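You operate a simulated robot arm through the tools that you are given. There is no shell and no other tool.

Carry out the task below with a simulated robot arm. There is one attempt and no reset: what you move stays moved.

JOB
Put three scoops from the sesame tub into the empty canister and shut its lid.
Fine: white scoop, back on its rest. Set down upright: white scoop.

The check looks at the end state, three seconds after you hand in, the way a careful person would. Anything else that was tipped, shoved, dropped, spilled or broken makes it a failure. A push-on lid holds only when it is set on centred and level and pressed home; a screw cap is set on level and turned clockwise until tight.

ROBOT AND FRAMES
A 7-joint arm with a two-finger parallel gripper, fixed in place. Base frame: the origin is at the foot of the arm, x ahead of it, y to its left, z up. Lengths are in mm, angles in rad, forces in N, time in s.
Its first joint turns from -2.897 to 2.897 rad. Payload 1.57 kg.
The tool frame sits at the grasp point between the pads (the TCP): z along the fingers, y along the line on which they close. The tips reach 30 mm beyond it. The gripper opens to 80 mm. The fingers are 17 mm wide and 12 mm thick; the gripper's body (40 by 82 mm) begins 80 mm behind the TCP.
Orientation is that of the tool frame in the base frame, as [roll, pitch, yaw] about the fixed x, y, z axes, in that order (R = Rz(yaw) Ry(pitch) Rx(roll)). With the fingers straight down and closing along the base's y, the tool's x points along the base's -x, its y along +y and its z along -z.

CONTROLS
- The arm moves only by the tool move_arm. Its argument "deltas" is a list of rows, each an object of numbers (a shift or turn left out is 0, a gripper value left out holds the last): "gripper": the finger opening in m, from 0 to 0.08; "x", "y", "z": the shift along the tool's x, y, z in m; "wx", "wy", "wz": the turn, a rotation vector about the tool's x, y, z in rad. In form: [{"gripper": .., "x": .., "y": .., "z": .., "wx": .., "wy": .., "wz": ..}, ...]. A call has 1 to 20 rows; each row shifts and turns the commanded pose from where the row before left it, along the tool's axes as they then stand. A row lasts 0.2 s, in which the tool goes at most 50 mm and 0.15 rad; a call with a longer step from one row to the next is refused whole, and so is a gripper value outside its range. Where a pose cannot be reached the arm comes as near as it can. A force on the tool above 40 N (or 10 N above the force at the start of the call, whichever is more), or a blocked arm, ends the call early, and 0.2 s more pass. The fingers move at their own pace (about 153 mm/s each) and stop on an object; they squeeze with about 35 N. The grip force told is the motor's: it shows also when the fingers shut on nothing. Time passes only in rows, and 0.2 s behind the last, so rows that do not move let the fingers close. The reply holds the time, the measured pose of the TCP, the force on the tool along the base axes, the opening and the grip force, in the units named above and with some noise, with the torque about the TCP (base axes, N m) and any sound that the robot's microphone picked up, and new pictures: "views" is both (left out), scene, wrist or none.
- Cameras (640 x 400 px; columns grow to the right, rows downward): "scene" is fixed at [49.2, 500, 1950.8]; the picture's right is [-0.01, -1.00, 0.00], its down [-0.88, 0.01, -0.48] and it looks along [0.48, -0.00, -0.88] (base axes); focal length 322 px, centre (320, 200). "wrist" rides on the gripper at [72, -7, -122] in the tool frame; the picture's right is [0.09, 1.00, 0.00], its down [-0.84, 0.08, -0.54] and it looks along [-0.54, 0.05, 0.84] (tool axes); focal length 238 px, centre (320, 200). There is no depth. A picture from a camera that has moved, and an enlarged one, comes with that camera's place and axes in the base frame and with its lens.
- enlarge(camera, box): a new picture of the part [left, top, right, bottom] of that camera's present view, enlarged. It takes no simulated time.
- close_job(): hands the job in; it is judged then, once.

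Places have to be worked out from the pictures, the camera data and where the tool is seen. Open the gripper and draw the arm clear of the work before you hand the job in, unless the task says otherwise.

The tools are called after "Emit:" as name(argument=value, ...) on one line, values as JSON. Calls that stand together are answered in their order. move_arm: Moves the arm, as the interface text tells. Its arguments: {"type":"object","properties":{"deltas":{"type":"array"},"views":{"type":"string","enum":["both","scene","wrist","none"]}},"required":["deltas"]} The other tools are called the same way: enlarge (camera, box) takes an enlarged picture of a part of a camera's view; close_job () hands the job in.

At the start:

```text
t: 0.0
ee_pos: [185.0, 327.6, 1581.5]
orientation: [3.141, 0.0, 3.14]
wrist_force: [0.4, -0.2, -0.1]
torque: [-0.01, 0.02, -0.03]
opening: 80.3
gripper_force: 0.0
```

scene: 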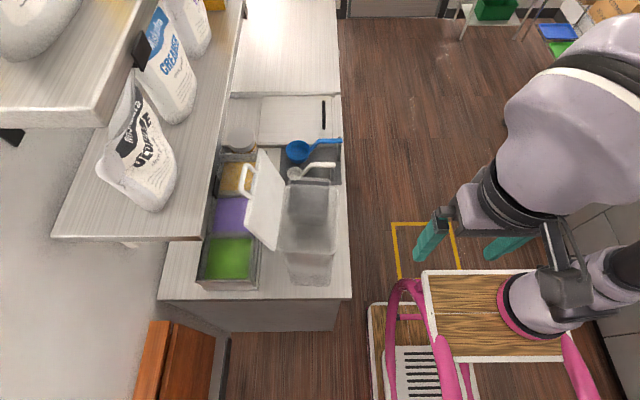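
wrist: 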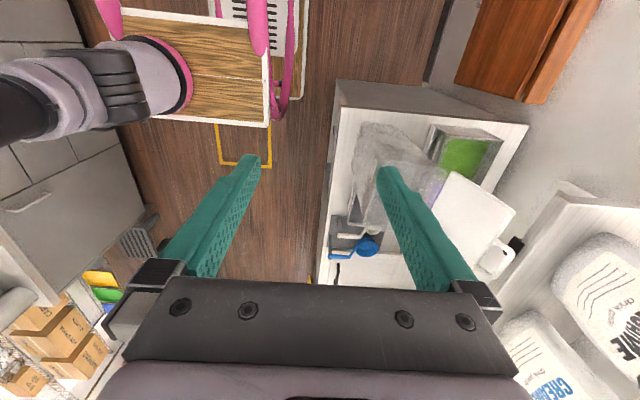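

The pictures show a counter with tubs, two scoops and an open translucent canister; I need a closer look before moving anything.

Emit:
enlarge(camera="scene", box=[180, 80, 360, 310])

Emit:
enlarge(camera="wrist", box=[310, 80, 530, 290])

Emit:
enlarge(camera="scene", box=[210, 125, 350, 215])

```text
1.74 times, centred on (270, 195) of scene
camera zoom: at [49.2, 500.0, 1950.8], right [-0.01, -1.0, 0.0], down [-0.88, 0.01, -0.48], along [0.48, 0.0, -0.88], focal length 559 px, centre (407, 209)
```

zoom: 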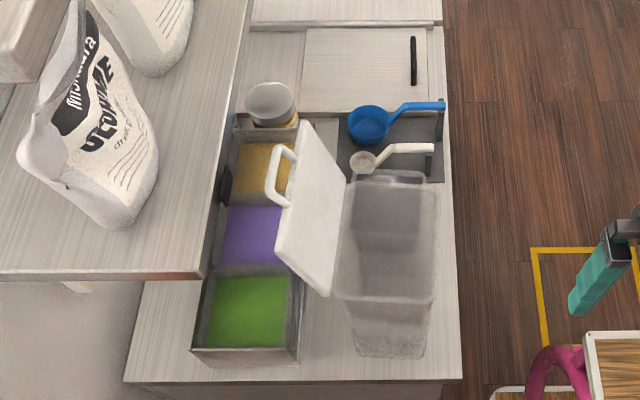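

```text
1.90 times, centred on (420, 185) of wrist
camera zoom: at [113.0, 321.9, 1702.7], right [-0.09, 1.0, 0.0], down [0.84, 0.08, 0.54], along [0.54, 0.05, -0.84], focal length 454 px, centre (130, 229)
```

zoom: 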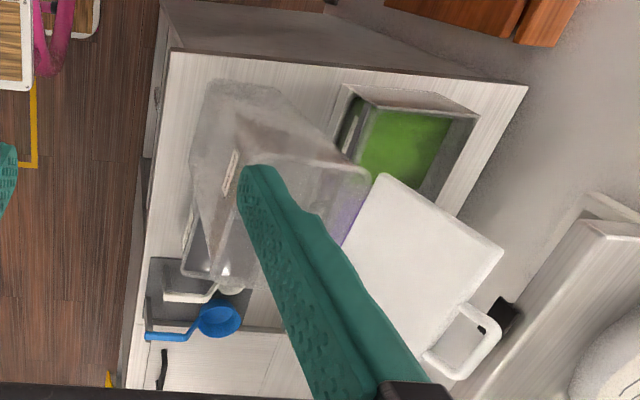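

```text
4.44 times, centred on (280, 170) of scene
camera zoom: at [49.2, 500.0, 1950.8], right [-0.01, -1.0, 0.0], down [-0.88, 0.01, -0.48], along [0.48, 0.0, -0.88], focal length 1430 px, centre (498, 333)
```

zoom: 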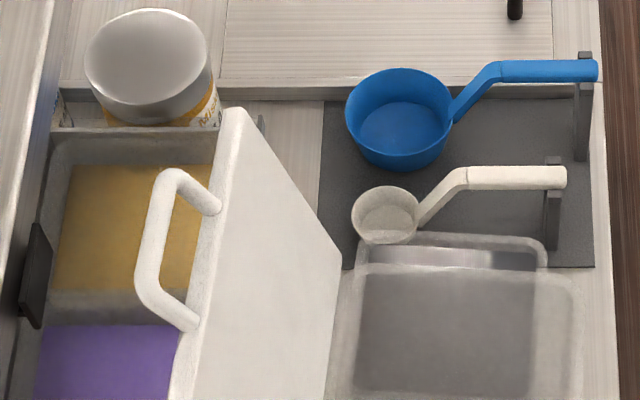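

Triangulating from both cameras puts the counter top at about z=905 and the scoops near x=700–790, y=450–590. I'll move the wrist camera left and down a bit for a better view of the tubs, labels and canister.

Emit:
move_arm(deltas=[{"y": 0.04}, {"y": 0.04}, {"y": 0.04}, {"y": 0.04}, {"y": 0.03}])

```text
t: 1.2
ee_pos: [187.8, 426.6, 1570.2]
orientation: [3.137, -0.001, -3.14]
wrist_force: [0.0, 0.0, -0.1]
torque: [-0.02, 0.0, 0.0]
opening: 80.0
gripper_force: 0.1
out of reach, approached as far as the arm can: row 2, 3, 4, 5
camera wrist: at [115.3, 420.7, 1692.3], right [-0.09, 1.0, 0.0], down [0.84, 0.08, 0.54], along [0.54, 0.05, -0.84], focal length 238 px, centre (320, 200)
```

scene: 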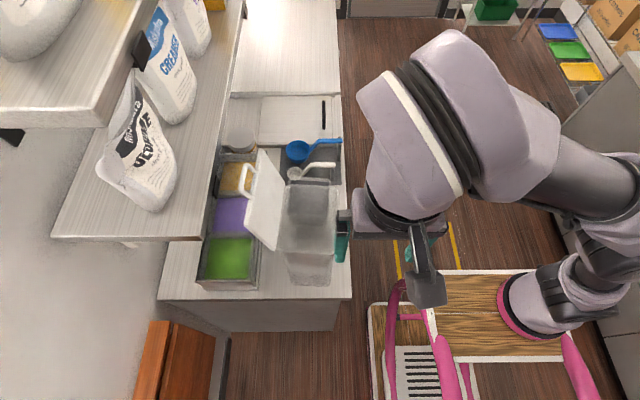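
wrist: 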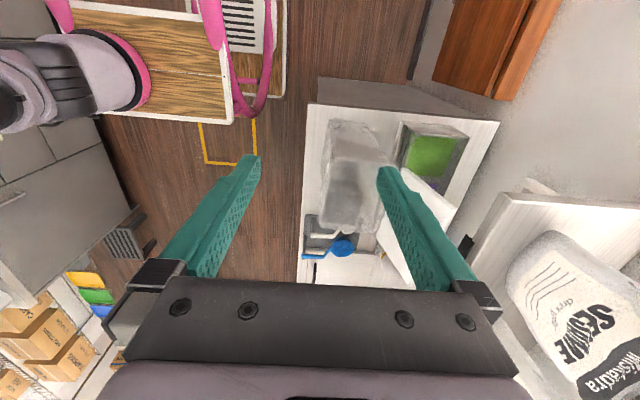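

The outward limit of reach is hit at this height, so I'll come lower where the reach is larger, keeping well above the counter, to see the labels.

Emit:
move_arm(deltas=[{"z": 0.045}, {"z": 0.045}, {"z": 0.045}, {"z": 0.045}, {"x": -0.03, "z": 0.03}, {"x": -0.03, "y": 0.01}, {"y": 0.01}])

Emit:
enlarge(camera="wrist", box=[200, 40, 520, 240])

```text
t: 2.8
ee_pos: [249.3, 447.3, 1363.0]
orientation: [-3.141, 0.0, 3.142]
wrist_force: [-0.2, -0.1, 1.4]
torque: [-0.01, 0.02, -0.01]
opening: 80.0
gripper_force: 0.1
camera wrist: at [177.0, 441.0, 1484.8], right [-0.09, 1.0, 0.0], down [0.84, 0.08, 0.54], along [0.54, 0.05, -0.84], focal length 238 px, centre (320, 200)
```

scene: 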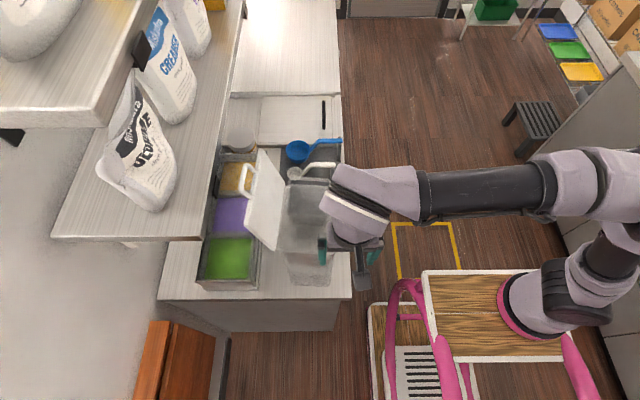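
wrist: 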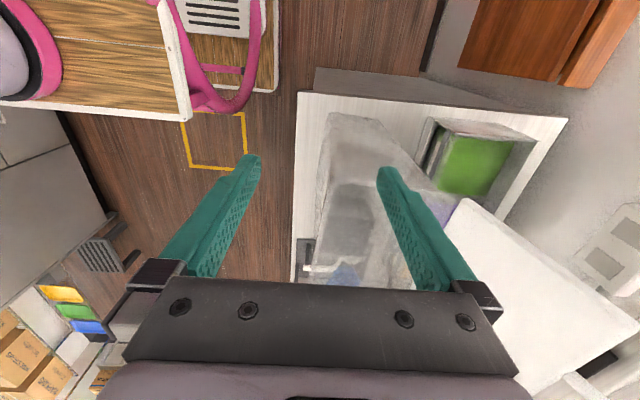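

```text
2.00 times, centred on (360, 140) of wrist
camera zoom: at [177.0, 441.0, 1484.8], right [-0.09, 1.0, 0.0], down [0.84, 0.08, 0.54], along [0.54, 0.05, -0.84], focal length 477 px, centre (240, 320)
```

zoom: 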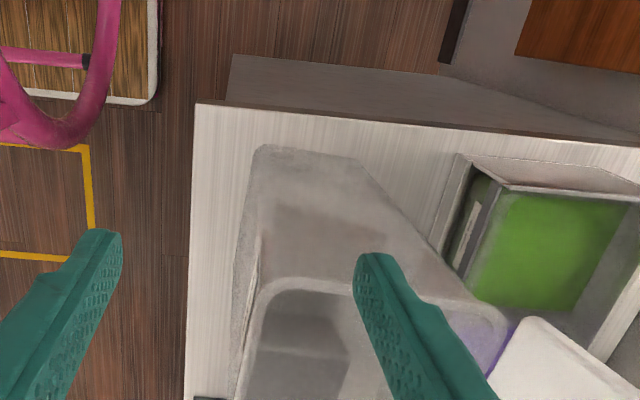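

Labels likely face the robot side (-y), so I'll turn the tool a quarter turn so that the wrist camera looks toward +y, and move along to x≈450.

Emit:
move_arm(deltas=[{"wz": -0.1428, "y": -0.02}, {"wz": -0.1428, "y": -0.02}, {"wz": -0.1428, "y": -0.02}, {"wz": -0.1428}, {"wz": -0.1428}, {"wz": -0.1428}, {"wz": -0.1428}, {"wz": -0.1428}, {"wz": -0.1428}, {"wz": -0.1428}, {"wz": -0.1428}, {"y": -0.04}, {"y": -0.04}, {"y": -0.04}, {"y": -0.04}, {"y": -0.04, "x": 0.02}])

Emit:
enlarge(camera="wrist", box=[200, 40, 520, 240])

```text
t: 6.2
ee_pos: [457.3, 365.9, 1362.1]
orientation: [3.141, 0.0, -1.569]
wrist_force: [0.0, 0.3, 0.8]
torque: [-0.01, -0.04, -0.05]
opening: 80.2
gripper_force: 0.0
camera wrist: at [462.8, 294.4, 1483.4], right [-1.0, -0.09, 0.0], down [-0.08, 0.84, 0.54], along [-0.05, 0.54, -0.84], focal length 238 px, centre (320, 200)
```

scene: 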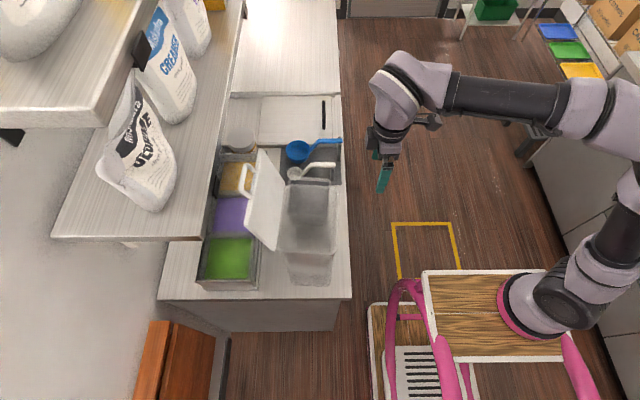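
wrist: 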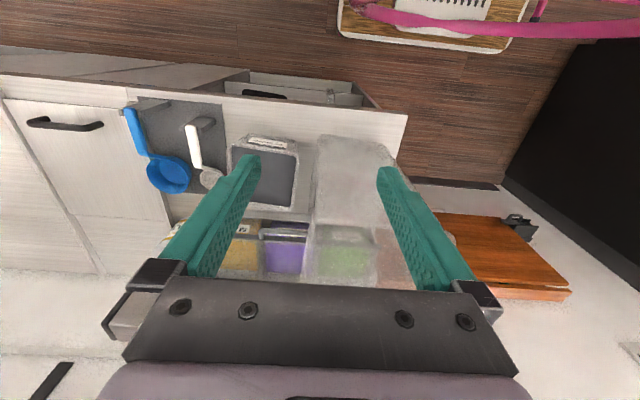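

```text
2.00 times, centred on (360, 140) of wrist
camera zoom: at [462.8, 294.4, 1483.4], right [-1.0, -0.09, 0.0], down [-0.08, 0.84, 0.54], along [-0.05, 0.54, -0.84], focal length 477 px, centre (240, 320)
```

zoom: 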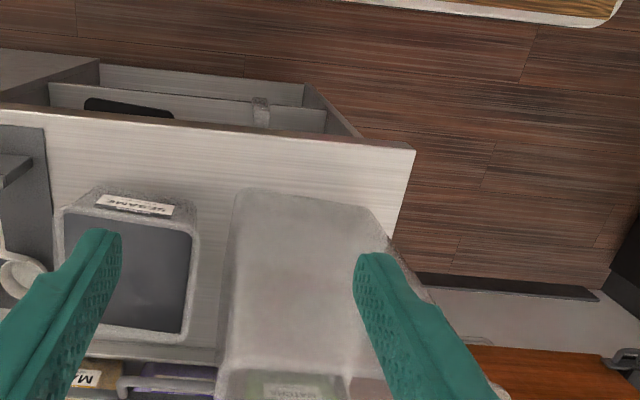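

There's a square tub with dark contents whose label reads SESAME, between the scoop rest and the tall canister. I'll look closer at labels and lid.

Emit:
enlarge(camera="wrist", box=[210, 120, 310, 200])

Emit:
enlarge(camera="wrist", box=[210, 200, 410, 290])

Emit:
enlarge(camera="wrist", box=[100, 80, 260, 200])

Emit:
enlarge(camera="scene", box=[230, 140, 360, 300])

```text
5.00 times, centred on (260, 160) of wrist
camera zoom: at [462.8, 294.4, 1483.4], right [-1.0, -0.09, 0.0], down [-0.08, 0.84, 0.54], along [-0.05, 0.54, -0.84], focal length 1192 px, centre (620, 400)
```

zoom: 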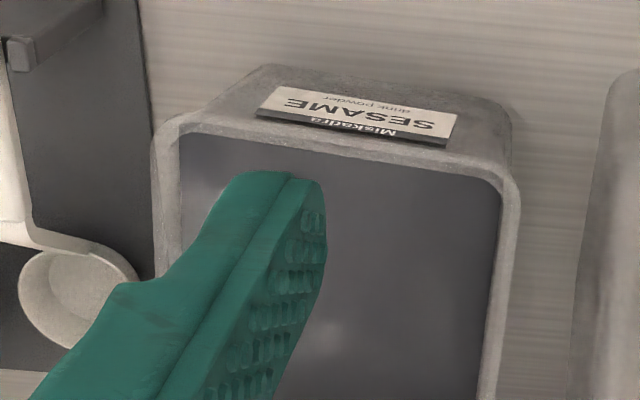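

```text
3.20 times, centred on (310, 245) of wrist
camera zoom: at [462.8, 294.4, 1483.4], right [-1.0, -0.09, 0.0], down [-0.08, 0.84, 0.54], along [-0.05, 0.54, -0.84], focal length 763 px, centre (352, 56)
```

zoom: 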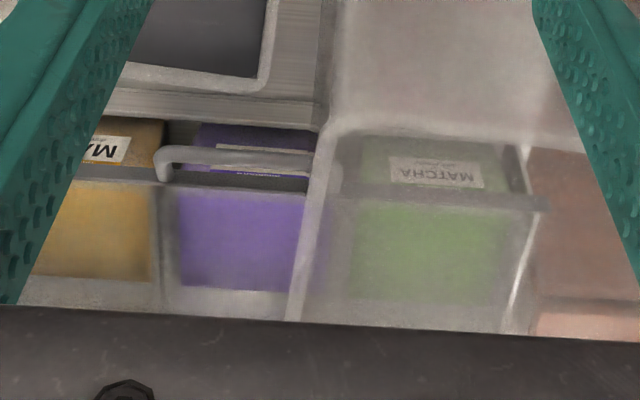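

```text
3.33 times, centred on (180, 140) of wrist
camera zoom: at [462.8, 294.4, 1483.4], right [-1.0, -0.09, 0.0], down [-0.08, 0.84, 0.54], along [-0.05, 0.54, -0.84], focal length 794 px, centre (787, 400)
```

zoom: 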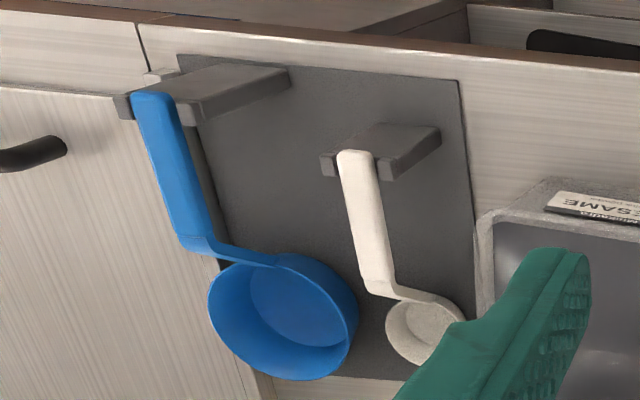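

```text
2.50 times, centred on (295, 220) of scene
camera zoom: at [49.2, 500.0, 1950.8], right [-0.01, -1.0, 0.0], down [-0.88, 0.01, -0.48], along [0.48, 0.0, -0.88], focal length 804 px, centre (382, 150)
```

zoom: 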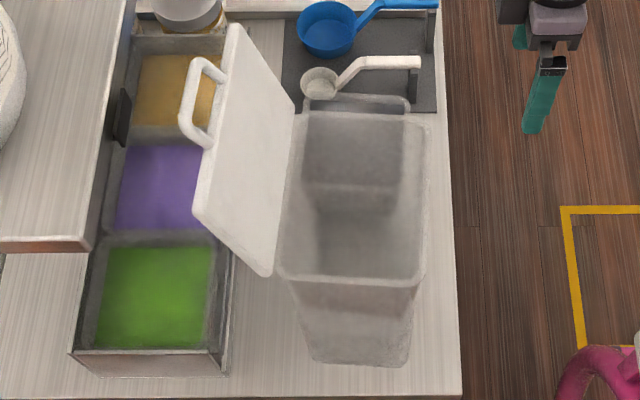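

Triangulation gives: canister rim at about x 280–450, y 460–590, z≈1290 (lid hinged on its +y side, standing open), sesame tub rim x 489–621, y 467–608, z≈1048, white scoop handle end at (704,447,1011) with its cup near (701,590,968). I'll go closer to the scoop rest to see how the scoop is held.

Emit:
move_arm(deltas=[{"x": 0.04}, {"y": -0.045}, {"y": -0.045}, {"y": -0.045}, {"y": -0.045}, {"y": -0.045, "z": 0.02}, {"z": 0.045}, {"z": 0.045}, {"z": 0.045}, {"z": 0.045}])

Emit:
enlarge(camera="wrist", box=[180, 60, 460, 240])

```text
t: 8.4
ee_pos: [681.8, 324.8, 1158.8]
orientation: [3.14, 0.002, -1.571]
wrist_force: [-0.3, 0.2, -0.2]
torque: [0.01, -0.02, 0.03]
opening: 80.0
gripper_force: 0.1
camera wrist: at [687.7, 253.1, 1281.3], right [-1.0, -0.09, 0.0], down [-0.08, 0.84, 0.54], along [-0.05, 0.54, -0.84], focal length 238 px, centre (320, 200)
```

scene: 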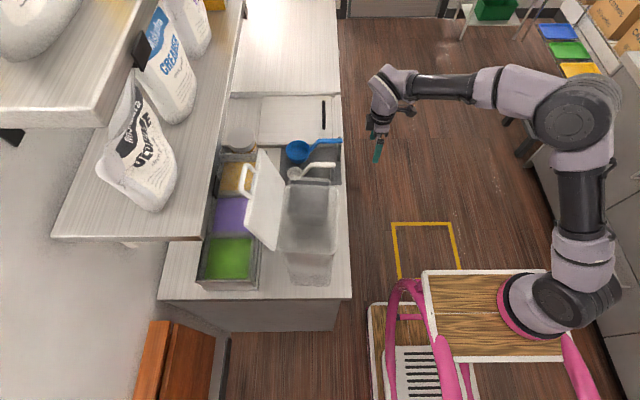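
wrist: 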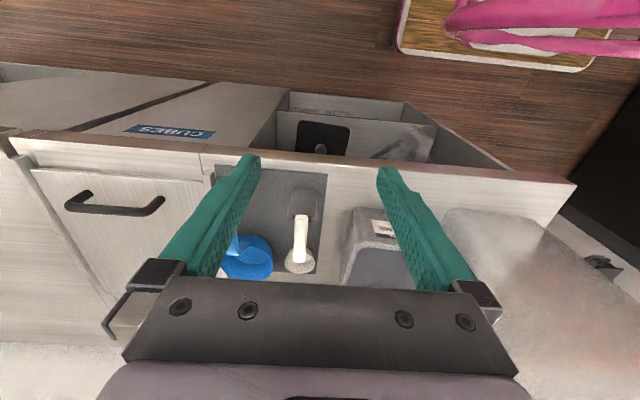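

```text
2.22 times, centred on (320, 150) of wrist
camera zoom: at [687.7, 253.1, 1281.3], right [-1.0, -0.09, 0.0], down [-0.08, 0.84, 0.54], along [-0.05, 0.54, -0.84], focal length 530 px, centre (320, 311)
```

zoom: 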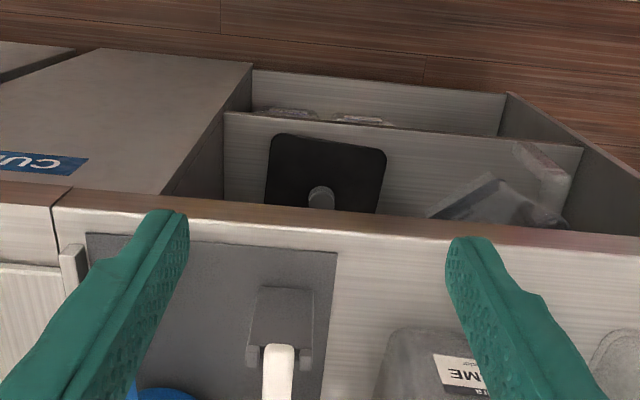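

Emit:
enlarge(camera="wrist", box=[200, 160, 360, 280])

Emit:
enlarge(camera="wrist", box=[270, 180, 340, 280])

Emit:
enlarge(camera="scene", box=[275, 130, 345, 190])

```text
3.33 times, centred on (280, 220) of wrist
camera zoom: at [687.7, 253.1, 1281.3], right [-1.0, -0.09, 0.0], down [-0.08, 0.84, 0.54], along [-0.05, 0.54, -0.84], focal length 794 px, centre (453, 133)
```

zoom: 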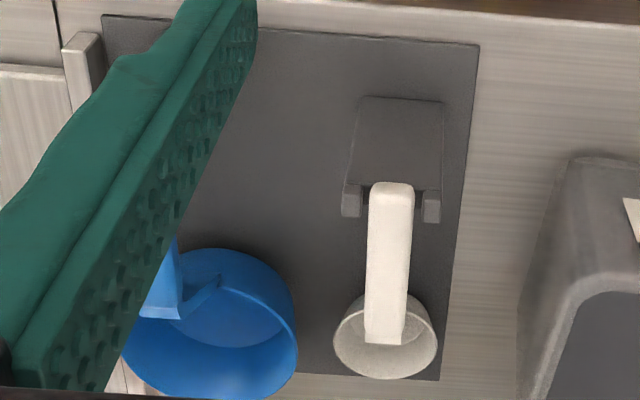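

```text
4.00 times, centred on (305, 230) of wrist
camera zoom: at [687.7, 253.1, 1281.3], right [-1.0, -0.09, 0.0], down [-0.08, 0.84, 0.54], along [-0.05, 0.54, -0.84], focal length 953 px, centre (380, 80)
```

zoom: 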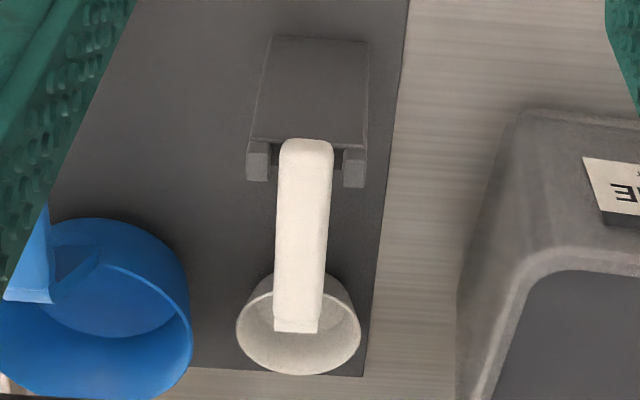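

```text
6.67 times, centred on (310, 160) of scene
camera zoom: at [49.2, 500.0, 1950.8], right [-0.01, -1.0, 0.0], down [-0.88, 0.01, -0.48], along [0.48, 0.0, -0.88], focal length 2144 px, centre (387, 467)
```

zoom: 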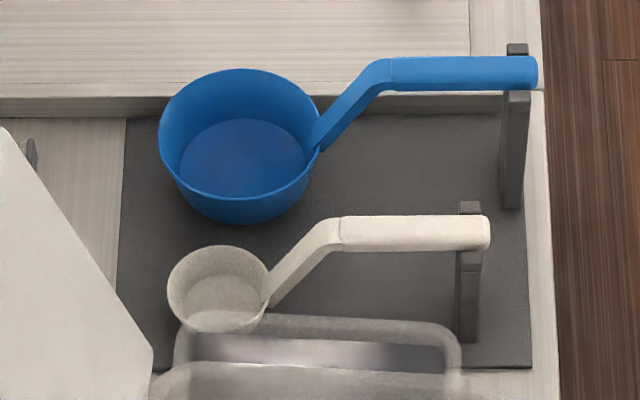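

The handle lies in a forked post, and the cup sits lower at (695,591), rim z≈971. I want a side view to learn the cup depth and what supports it, so I'll tilt the tool about 41° and lower a little, staying in front of the counter.

Emit:
move_arm(deltas=[{"wy": -0.143}, {"wy": -0.143}, {"wy": -0.143}, {"wy": -0.143}, {"wy": -0.143}, {"x": -0.025, "z": 0.03}, {"x": -0.025, "z": 0.03}, {"x": 0.02, "z": 0.02}])

Emit:
enlarge(camera="wrist", box=[240, 110, 400, 240])

```text
t: 10.2
ee_pos: [680.8, 402.8, 1120.2]
orientation: [-3.141, 0.714, -1.572]
wrist_force: [-0.4, 0.6, 0.4]
torque: [-0.04, -0.05, 0.0]
opening: 80.1
gripper_force: 0.1
camera wrist: at [688.0, 269.1, 1164.5], right [-1.0, -0.07, -0.06], down [-0.08, 0.28, 0.96], along [-0.05, 0.96, -0.28], focal length 238 px, centre (320, 200)
```

scene: 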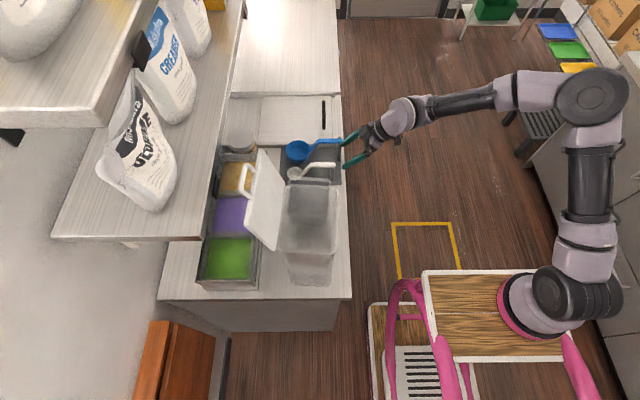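
wrist: 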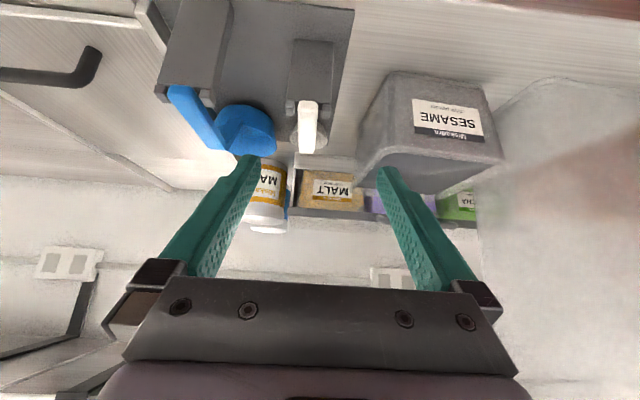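

```text
3.08 times, centred on (320, 175) of wrist
camera zoom: at [688.0, 269.1, 1164.5], right [-1.0, -0.07, -0.06], down [-0.08, 0.28, 0.96], along [-0.05, 0.96, -0.28], focal length 733 px, centre (320, 277)
```

zoom: 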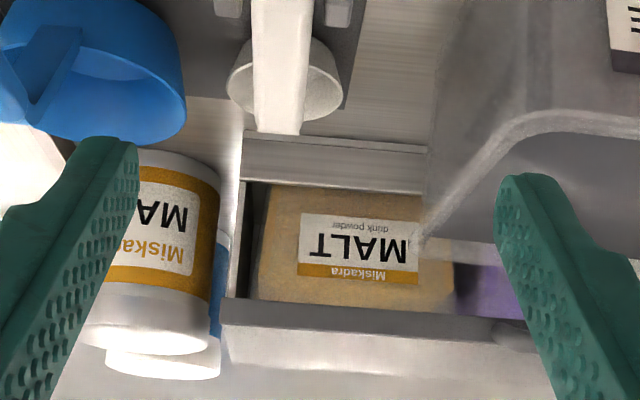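

Emit:
enlarge(camera="wrist", box=[240, 20, 400, 170])

Emit:
enlarge(camera="wrist", box=[340, 50, 520, 220])

```text
2.67 times, centred on (320, 95) of wrist
camera zoom: at [688.0, 269.1, 1164.5], right [-1.0, -0.07, -0.06], down [-0.08, 0.28, 0.96], along [-0.05, 0.96, -0.28], focal length 636 px, centre (320, 480)
```

zoom: 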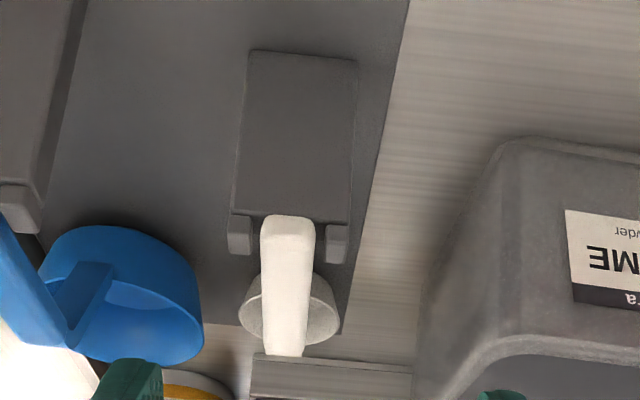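

```text
2.35 times, centred on (430, 135) of wrist
camera zoom: at [688.0, 269.1, 1164.5], right [-1.0, -0.07, -0.06], down [-0.08, 0.28, 0.96], along [-0.05, 0.96, -0.28], focal length 561 px, centre (61, 353)
```

zoom: 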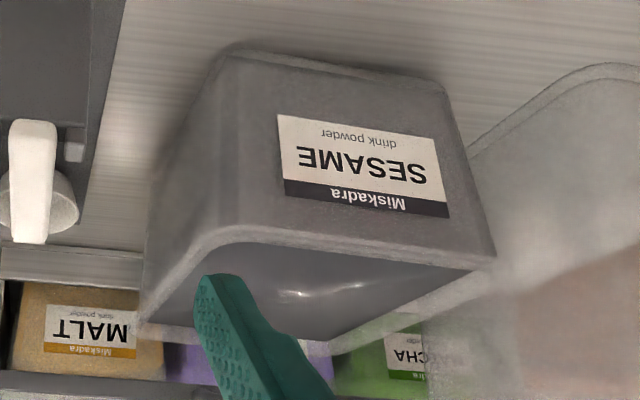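

The side view shows the cup bottom on the mat (z≈939) and the handle (18 mm wide, y 447–523, centre z≈1018, x≈694) in the fork post. I'll narrow the fingers and come to a pre-grasp point on the tilted line to the handle, clear of the post.

Emit:
move_arm(deltas=[{"gripper": 0.05, "y": -0.013, "z": 0.024, "x": -0.002}, {"z": 0.024}, {"z": 0.024}])

Emit:
enlarge(camera="wrist", box=[240, 60, 400, 180])

Emit:
enlarge(camera="scene", box=[275, 130, 375, 200])

```text
t: 11.0
ee_pos: [693.6, 449.7, 1068.3]
orientation: [-3.14, 0.715, -1.57]
wrist_force: [-0.7, -1.1, 0.5]
torque: [0.02, -0.03, -0.02]
opening: 49.8
gripper_force: 0.2
camera wrist: at [699.9, 316.6, 1112.2], right [-1.0, -0.07, -0.06], down [-0.08, 0.28, 0.96], along [-0.05, 0.96, -0.28], focal length 238 px, centre (320, 200)
```

scene: 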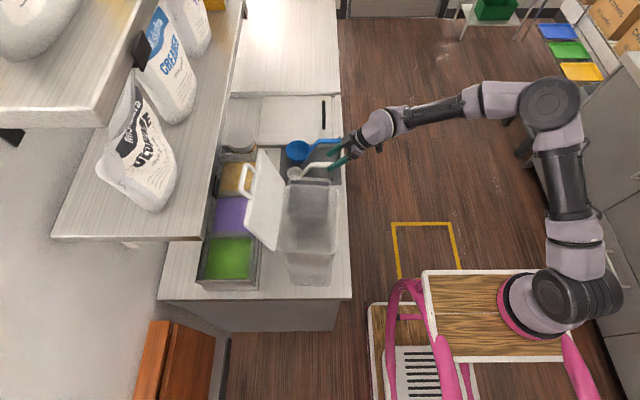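
wrist: 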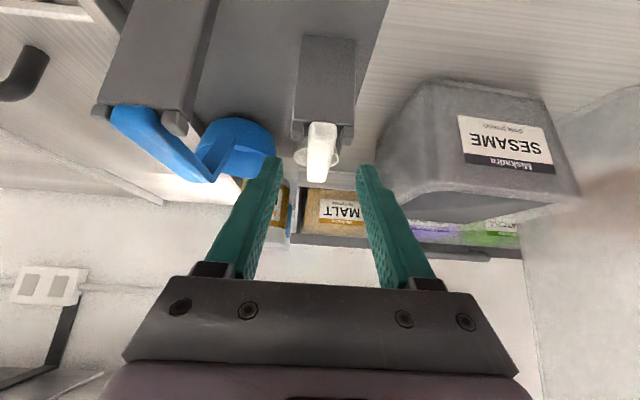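

```text
3.33 times, centred on (320, 120) of wrist
camera zoom: at [699.9, 316.6, 1112.2], right [-1.0, -0.07, -0.06], down [-0.08, 0.28, 0.96], along [-0.05, 0.96, -0.28], focal length 794 px, centre (320, 467)
```

zoom: 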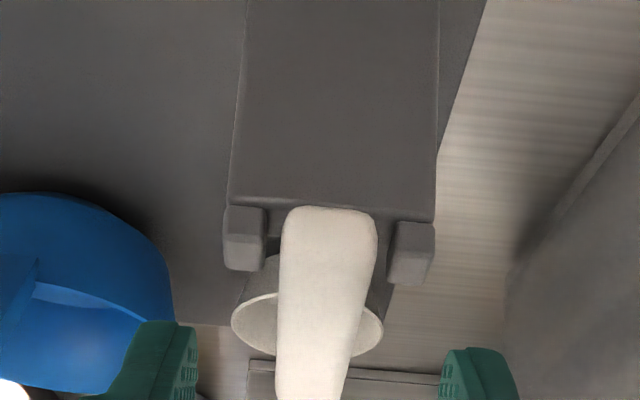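

```text
5.71 times, centred on (325, 165) of scene
camera zoom: at [49.2, 500.0, 1950.8], right [-0.01, -1.0, 0.0], down [-0.88, 0.01, -0.48], along [0.48, 0.0, -0.88], focal length 1838 px, centre (291, 400)
```

zoom: 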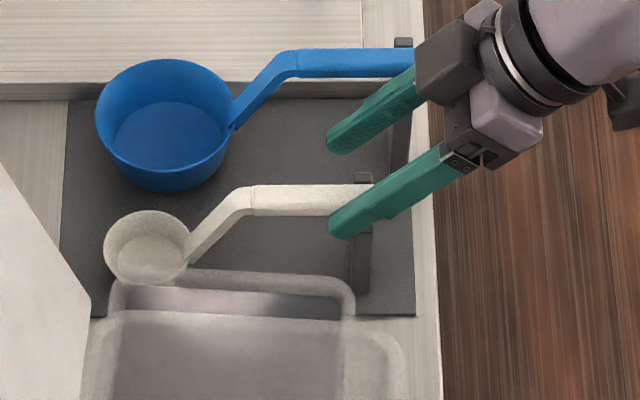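

The post top is at z≈1020, so the handle centre is about z≈1027 and x≈694.5, well centred between the fingers. I'll advance 55 mm along the tool axis and check before closing.

Emit:
move_arm(deltas=[{"z": 0.02, "y": -0.001}, {"z": 0.02}, {"z": 0.015}])

Emit:
enlarge(camera="wrist", box=[240, 60, 400, 180])

Emit:
enlarge(camera="scene", box=[275, 130, 375, 200])

```text
t: 11.8
ee_pos: [697.2, 486.3, 1024.8]
orientation: [-3.14, 0.715, -1.573]
wrist_force: [0.4, -0.3, -0.4]
torque: [0.03, 0.0, -0.04]
opening: 50.0
gripper_force: 0.0
camera wrist: at [702.2, 353.0, 1070.1], right [-1.0, -0.07, -0.06], down [-0.08, 0.28, 0.96], along [-0.05, 0.96, -0.28], focal length 238 px, centre (320, 200)
```

scene: 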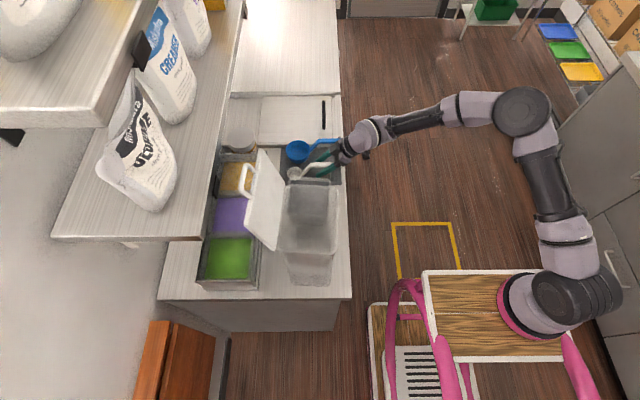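
wrist: 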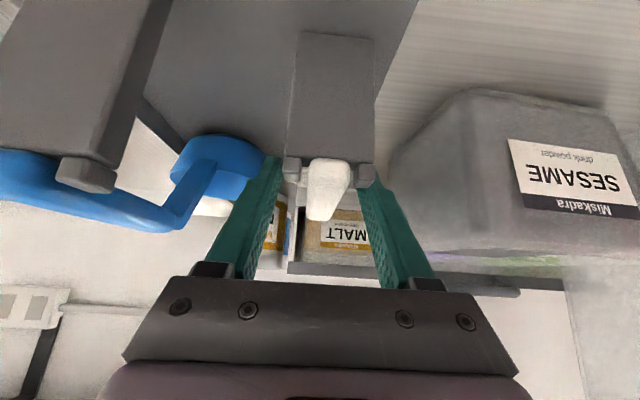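

```text
3.33 times, centred on (320, 120) of wrist
camera zoom: at [702.2, 353.0, 1070.1], right [-1.0, -0.07, -0.06], down [-0.08, 0.28, 0.96], along [-0.05, 0.96, -0.28], focal length 794 px, centre (320, 467)
```

zoom: 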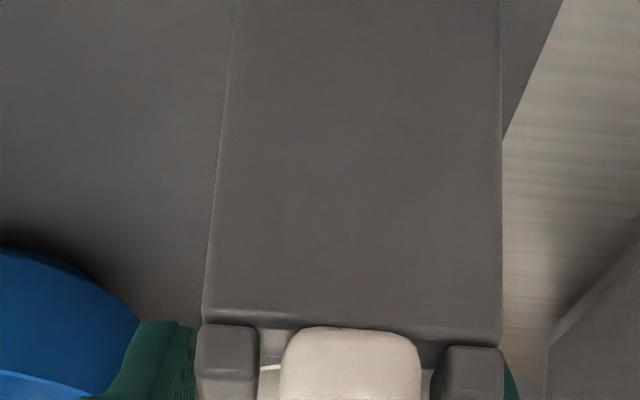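

```text
5.71 times, centred on (325, 165) of scene
camera zoom: at [49.2, 500.0, 1950.8], right [-0.01, -1.0, 0.0], down [-0.88, 0.01, -0.48], along [0.48, 0.0, -0.88], focal length 1838 px, centre (291, 400)
```

zoom: 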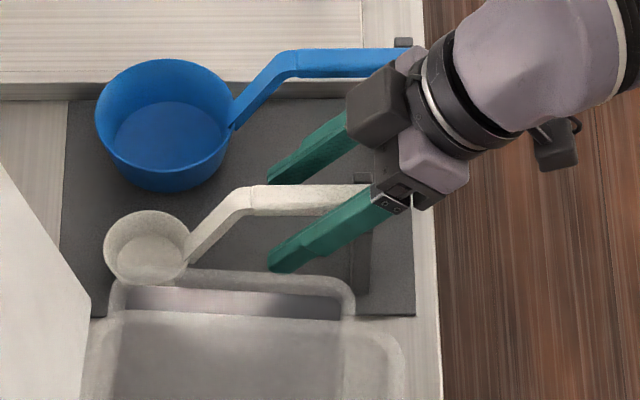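

Fingers straddle the handle; I'll shift 2.5 mm to centre on x≈694.5 and close gently on it.

Emit:
move_arm(deltas=[{"y": 0.0025}, {"gripper": 0.03}, {"gripper": 0.01}, {}, {}])

Emit:
enlarge(camera="scene", box=[275, 130, 375, 200])

```text
t: 13.0
ee_pos: [694.9, 486.5, 1025.6]
orientation: [3.141, 0.715, -1.571]
wrist_force: [0.2, 0.3, -0.5]
torque: [0.04, -0.02, -0.04]
opening: 16.7
gripper_force: 32.7
camera wrist: at [699.5, 353.1, 1069.8], right [-1.0, -0.07, -0.06], down [-0.08, 0.28, 0.96], along [-0.05, 0.96, -0.28], focal length 238 px, centre (320, 200)
```

scene: 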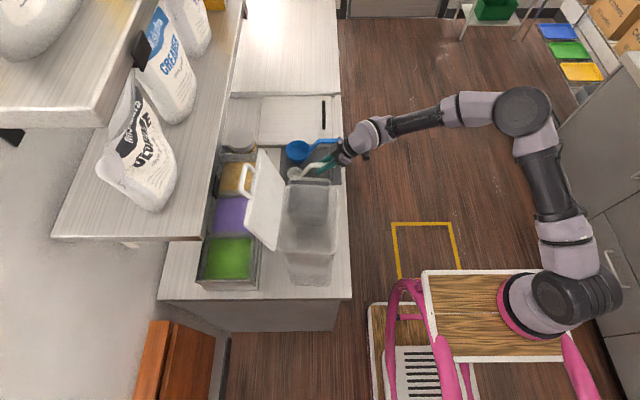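
wrist: 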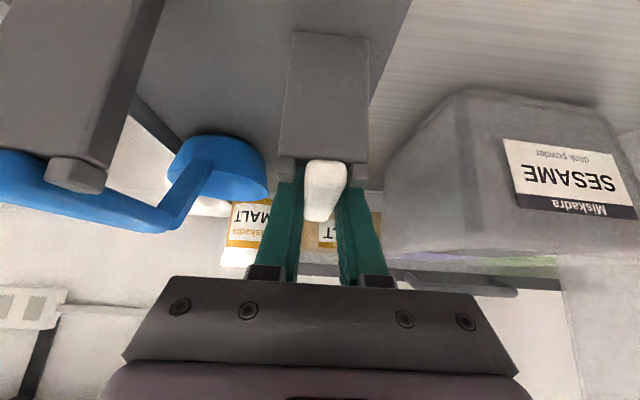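

```text
5.71 times, centred on (325, 165) of scene
camera zoom: at [49.2, 500.0, 1950.8], right [-0.01, -1.0, 0.0], down [-0.88, 0.01, -0.48], along [0.48, 0.0, -0.88], focal length 1838 px, centre (291, 400)
```

zoom: 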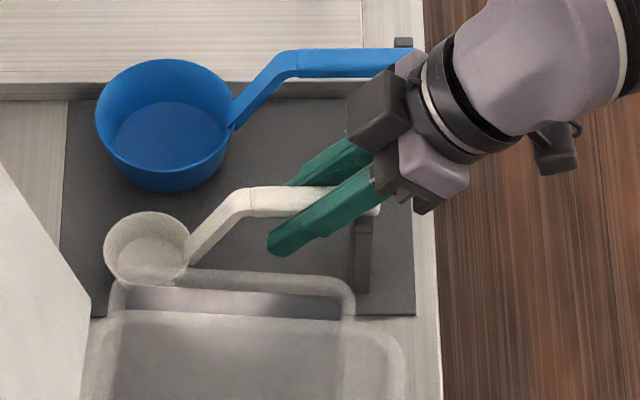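

The grip is solid (16.7 mm, 33 N) and this is the home pose to return to: TCP (694.9, 486.5, 1025.6). I'll lift straight up 120 mm.

Emit:
move_arm(deltas=[{"x": -0.0066, "z": -0.0076}, {"x": -0.0131, "z": -0.0151}, {"x": -0.0197, "z": -0.0227}, {"x": -0.0197, "z": -0.0227}, {"x": -0.0197, "z": -0.0227}])

Emit:
enlarge(camera="scene", box=[265, 120, 375, 200])

```text
t: 14.2
ee_pos: [695.2, 485.9, 1144.8]
orientation: [3.141, 0.713, -1.57]
wrist_force: [1.1, -0.4, -1.5]
torque: [0.01, 0.02, 0.01]
opening: 16.6
gripper_force: 31.4
camera wrist: at [699.9, 352.2, 1189.6], right [-1.0, -0.07, -0.06], down [-0.08, 0.28, 0.96], along [-0.05, 0.96, -0.28], focal length 238 px, centre (320, 200)
```

scene: 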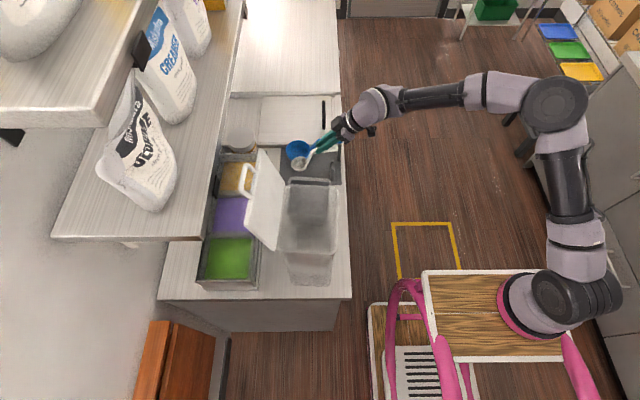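
wrist: 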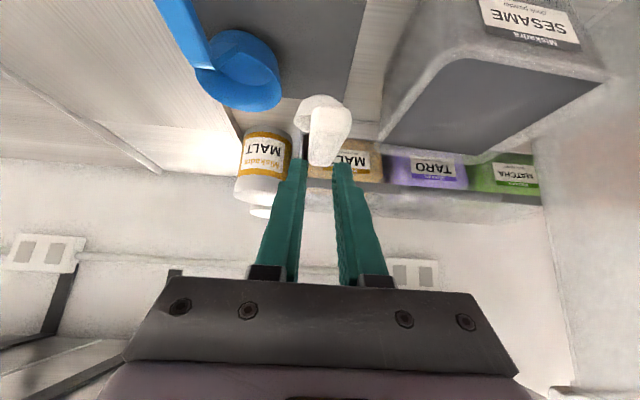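

```text
5.00 times, centred on (320, 160) of scene
camera zoom: at [49.2, 500.0, 1950.8], right [-0.01, -1.0, 0.0], down [-0.88, 0.01, -0.48], along [0.48, 0.0, -0.88], focal length 1608 px, centre (320, 400)
```

zoom: 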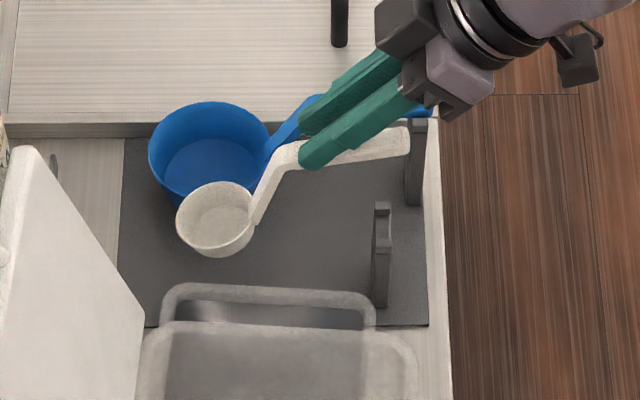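

The scoop seems to have pitched a little in the grip on lifting; I'll look closer to measure it.

Emit:
enlarge(camera="wrist", box=[270, 70, 390, 190])

Emit:
enlarge(camera="scene", box=[285, 125, 355, 175])

```text
3.33 times, centred on (330, 130) of wrist
camera zoom: at [699.9, 352.2, 1189.6], right [-1.0, -0.07, -0.06], down [-0.08, 0.28, 0.96], along [-0.05, 0.96, -0.28], focal length 794 px, centre (287, 433)
```

zoom: 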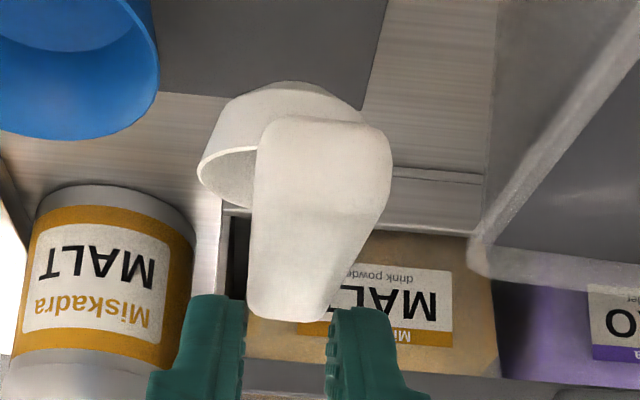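

```text
8.00 times, centred on (320, 150) of scene
camera zoom: at [49.2, 500.0, 1950.8], right [-0.01, -1.0, 0.0], down [-0.88, 0.01, -0.48], along [0.48, 0.0, -0.88], focal length 2573 px, centre (320, 600)
```

zoom: 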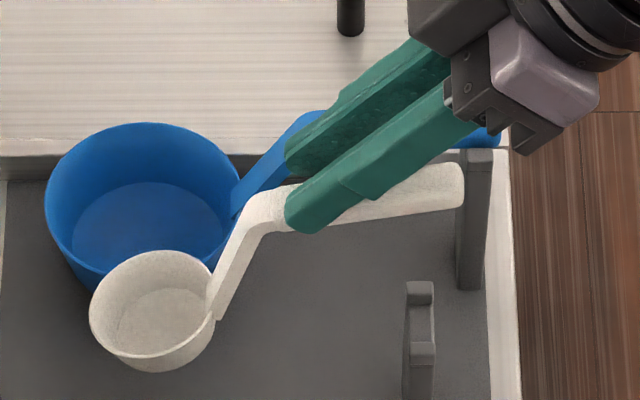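

The wrist view shows the handle has slipped to the very fingertips and pitched about 12° cup-down, which is a poor hold. I'll take it straight back down toward the rest (shifted +20 mm in y so the cup meets its spot) and regrasp.

Emit:
move_arm(deltas=[{"x": 0.0069, "z": 0.0232}, {"x": 0.0069, "z": 0.0232}])

Emit:
enlarge(camera="wrist", box=[270, 70, 390, 190])

Emit:
enlarge(camera="scene", box=[285, 125, 355, 175])

```text
t: 14.8
ee_pos: [693.6, 506.4, 1101.9]
orientation: [-3.141, 0.716, -1.571]
wrist_force: [0.3, -0.4, -1.4]
torque: [-0.05, -0.01, 0.01]
opening: 16.7
gripper_force: 31.5
camera wrist: at [699.6, 372.6, 1146.4], right [-1.0, -0.07, -0.06], down [-0.08, 0.28, 0.96], along [-0.05, 0.96, -0.28], focal length 238 px, centre (320, 200)
```

scene: 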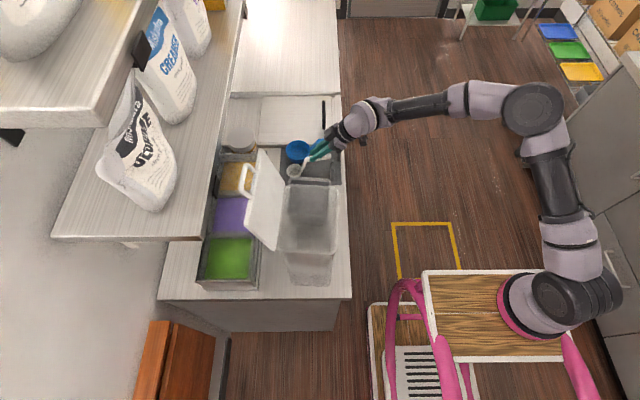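
wrist: 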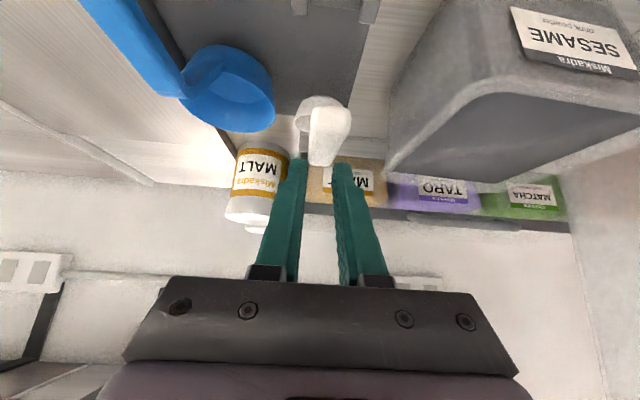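

```text
3.33 times, centred on (330, 130) of wrist
camera zoom: at [699.6, 372.6, 1146.4], right [-1.0, -0.07, -0.06], down [-0.08, 0.28, 0.96], along [-0.05, 0.96, -0.28], focal length 794 px, centre (287, 433)
```

zoom: 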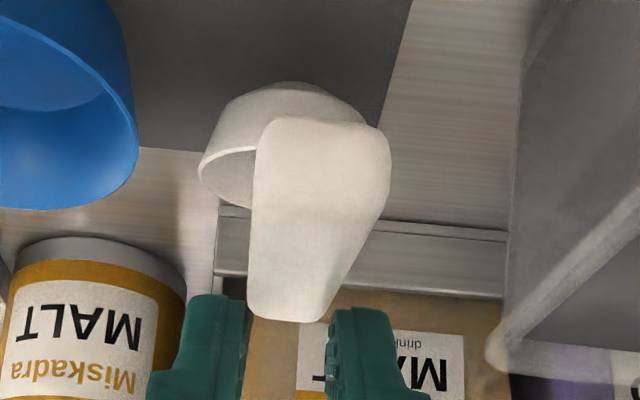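

```text
8.00 times, centred on (320, 150) of scene
camera zoom: at [49.2, 500.0, 1950.8], right [-0.01, -1.0, 0.0], down [-0.88, 0.01, -0.48], along [0.48, 0.0, -0.88], focal length 2573 px, centre (320, 600)
```

zoom: 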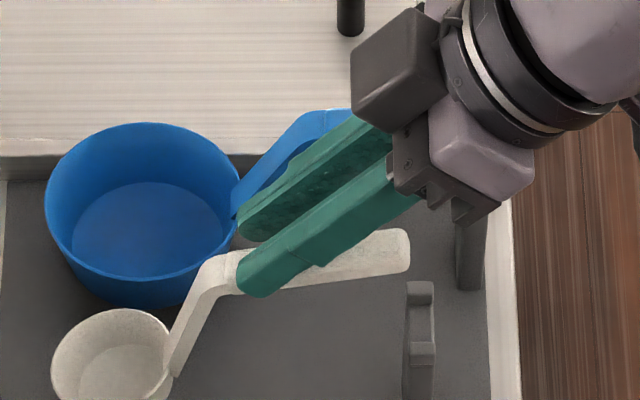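

No further slip (the wrist view is unchanged), so the hold is stable though shallow. I'll lower slowly until the cup meets the mat, watching the force.

Emit:
move_arm(deltas=[{"x": 0.0046, "z": 0.0053}, {"x": 0.0046, "z": 0.0053}, {"x": 0.0026, "z": 0.003}])

Emit:
enlarge(camera="wrist", box=[270, 50, 390, 170])

Emit:
enlarge(camera="scene", box=[280, 130, 350, 185])

```text
t: 15.6
ee_pos: [693.4, 506.8, 1083.2]
orientation: [-3.14, 0.715, -1.571]
wrist_force: [0.2, 0.3, -0.3]
torque: [-0.05, -0.01, 0.03]
opening: 16.4
gripper_force: 31.7
camera wrist: at [699.1, 373.0, 1128.2], right [-1.0, -0.07, -0.06], down [-0.08, 0.28, 0.96], along [-0.05, 0.96, -0.28], focal length 238 px, centre (320, 200)
```

scene: 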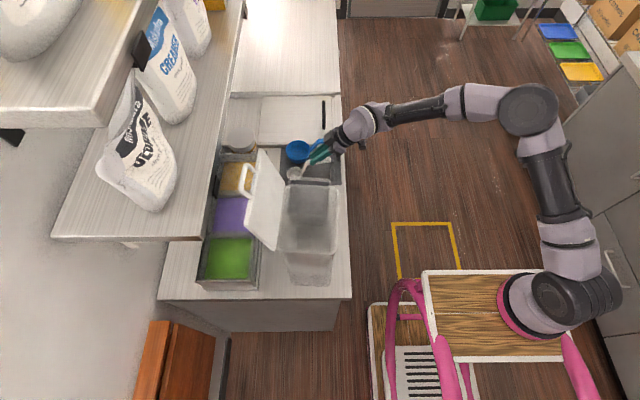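
wrist: 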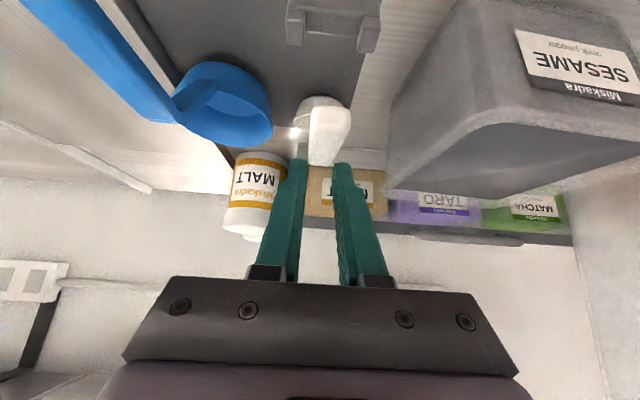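

```text
3.33 times, centred on (330, 110) of wrist
camera zoom: at [699.1, 373.0, 1128.2], right [-1.0, -0.07, -0.06], down [-0.08, 0.28, 0.96], along [-0.05, 0.96, -0.28], focal length 794 px, centre (287, 500)
```

zoom: 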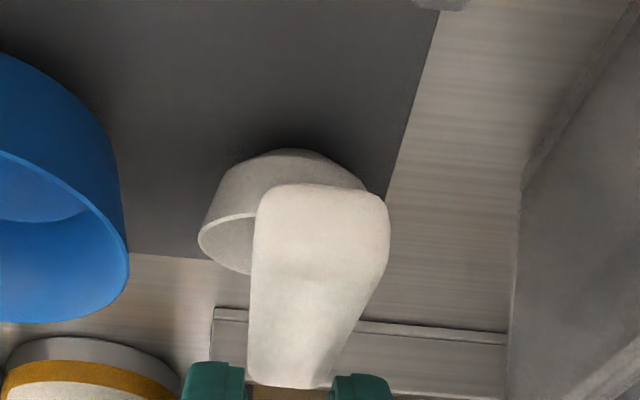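

```text
7.27 times, centred on (315, 158) of scene
camera zoom: at [49.2, 500.0, 1950.8], right [-0.01, -1.0, 0.0], down [-0.88, 0.01, -0.48], along [0.48, 0.0, -0.88], focal length 2339 px, centre (356, 509)
```

zoom: 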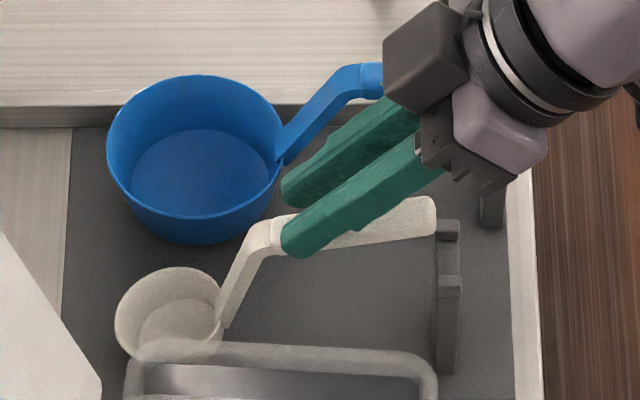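

Force on the tool dropped to about zero: the cup has met the mat. I'll now swing the handle down toward the fork (−14 mm in y, −24 mm in z) in small steps.

Emit:
move_arm(deltas=[{"x": 0.0066, "z": 0.0022}, {"x": 0.0066, "z": 0.0022}, {"x": 0.0066, "z": 0.0022}, {"x": 0.0066, "z": 0.0022}])

Emit:
enlarge(camera="wrist", box=[270, 50, 390, 170])

Emit:
enlarge(camera="scene", box=[280, 130, 350, 185])

```text
t: 16.6
ee_pos: [692.2, 492.1, 1059.6]
orientation: [3.142, 0.716, -1.57]
wrist_force: [-0.8, -3.7, 12.1]
torque: [0.9, 0.02, 0.03]
opening: 16.4
gripper_force: 31.6
camera wrist: at [699.0, 359.4, 1104.8], right [-1.0, -0.07, -0.06], down [-0.08, 0.28, 0.96], along [-0.05, 0.96, -0.28], focal length 238 px, centre (320, 200)
```

scene: 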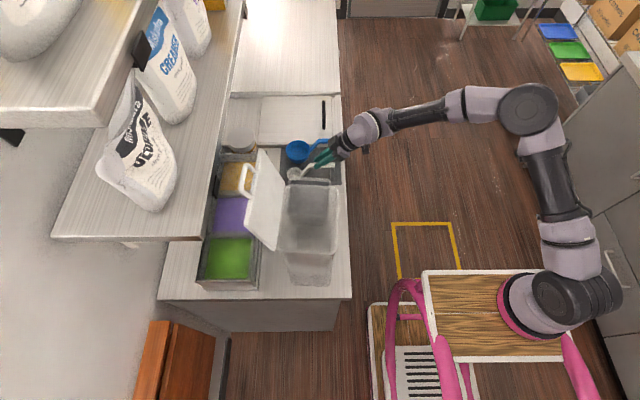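
wrist: 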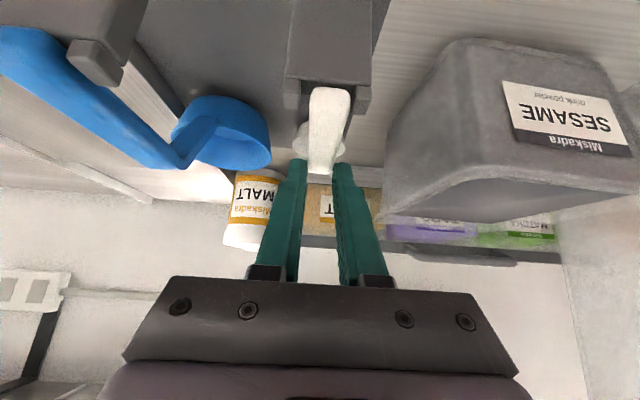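

```text
3.33 times, centred on (330, 110) of wrist
camera zoom: at [699.0, 359.4, 1104.8], right [-1.0, -0.07, -0.06], down [-0.08, 0.28, 0.96], along [-0.05, 0.96, -0.28], focal length 794 px, centre (287, 500)
```

zoom: 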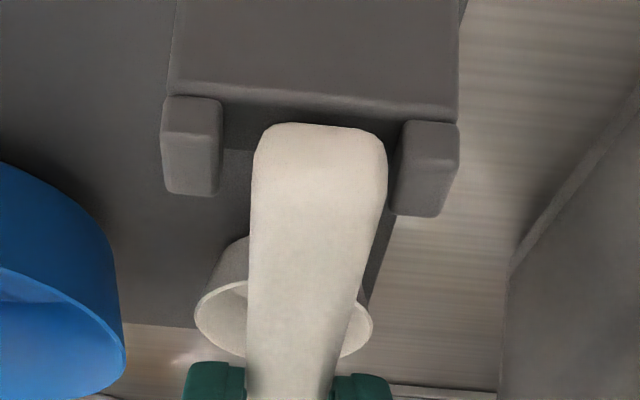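

```text
7.27 times, centred on (315, 158) of scene
camera zoom: at [49.2, 500.0, 1950.8], right [-0.01, -1.0, 0.0], down [-0.88, 0.01, -0.48], along [0.48, 0.0, -0.88], focal length 2339 px, centre (356, 509)
```

zoom: 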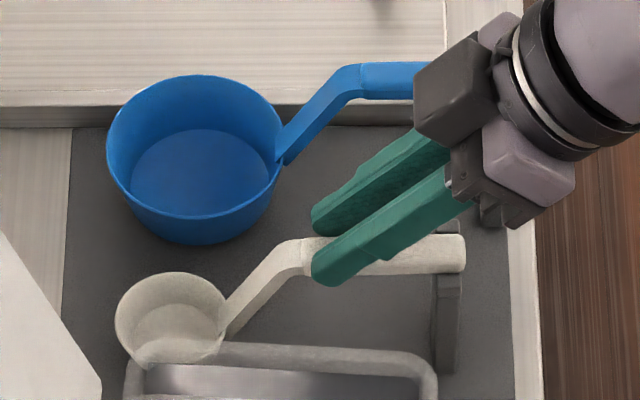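

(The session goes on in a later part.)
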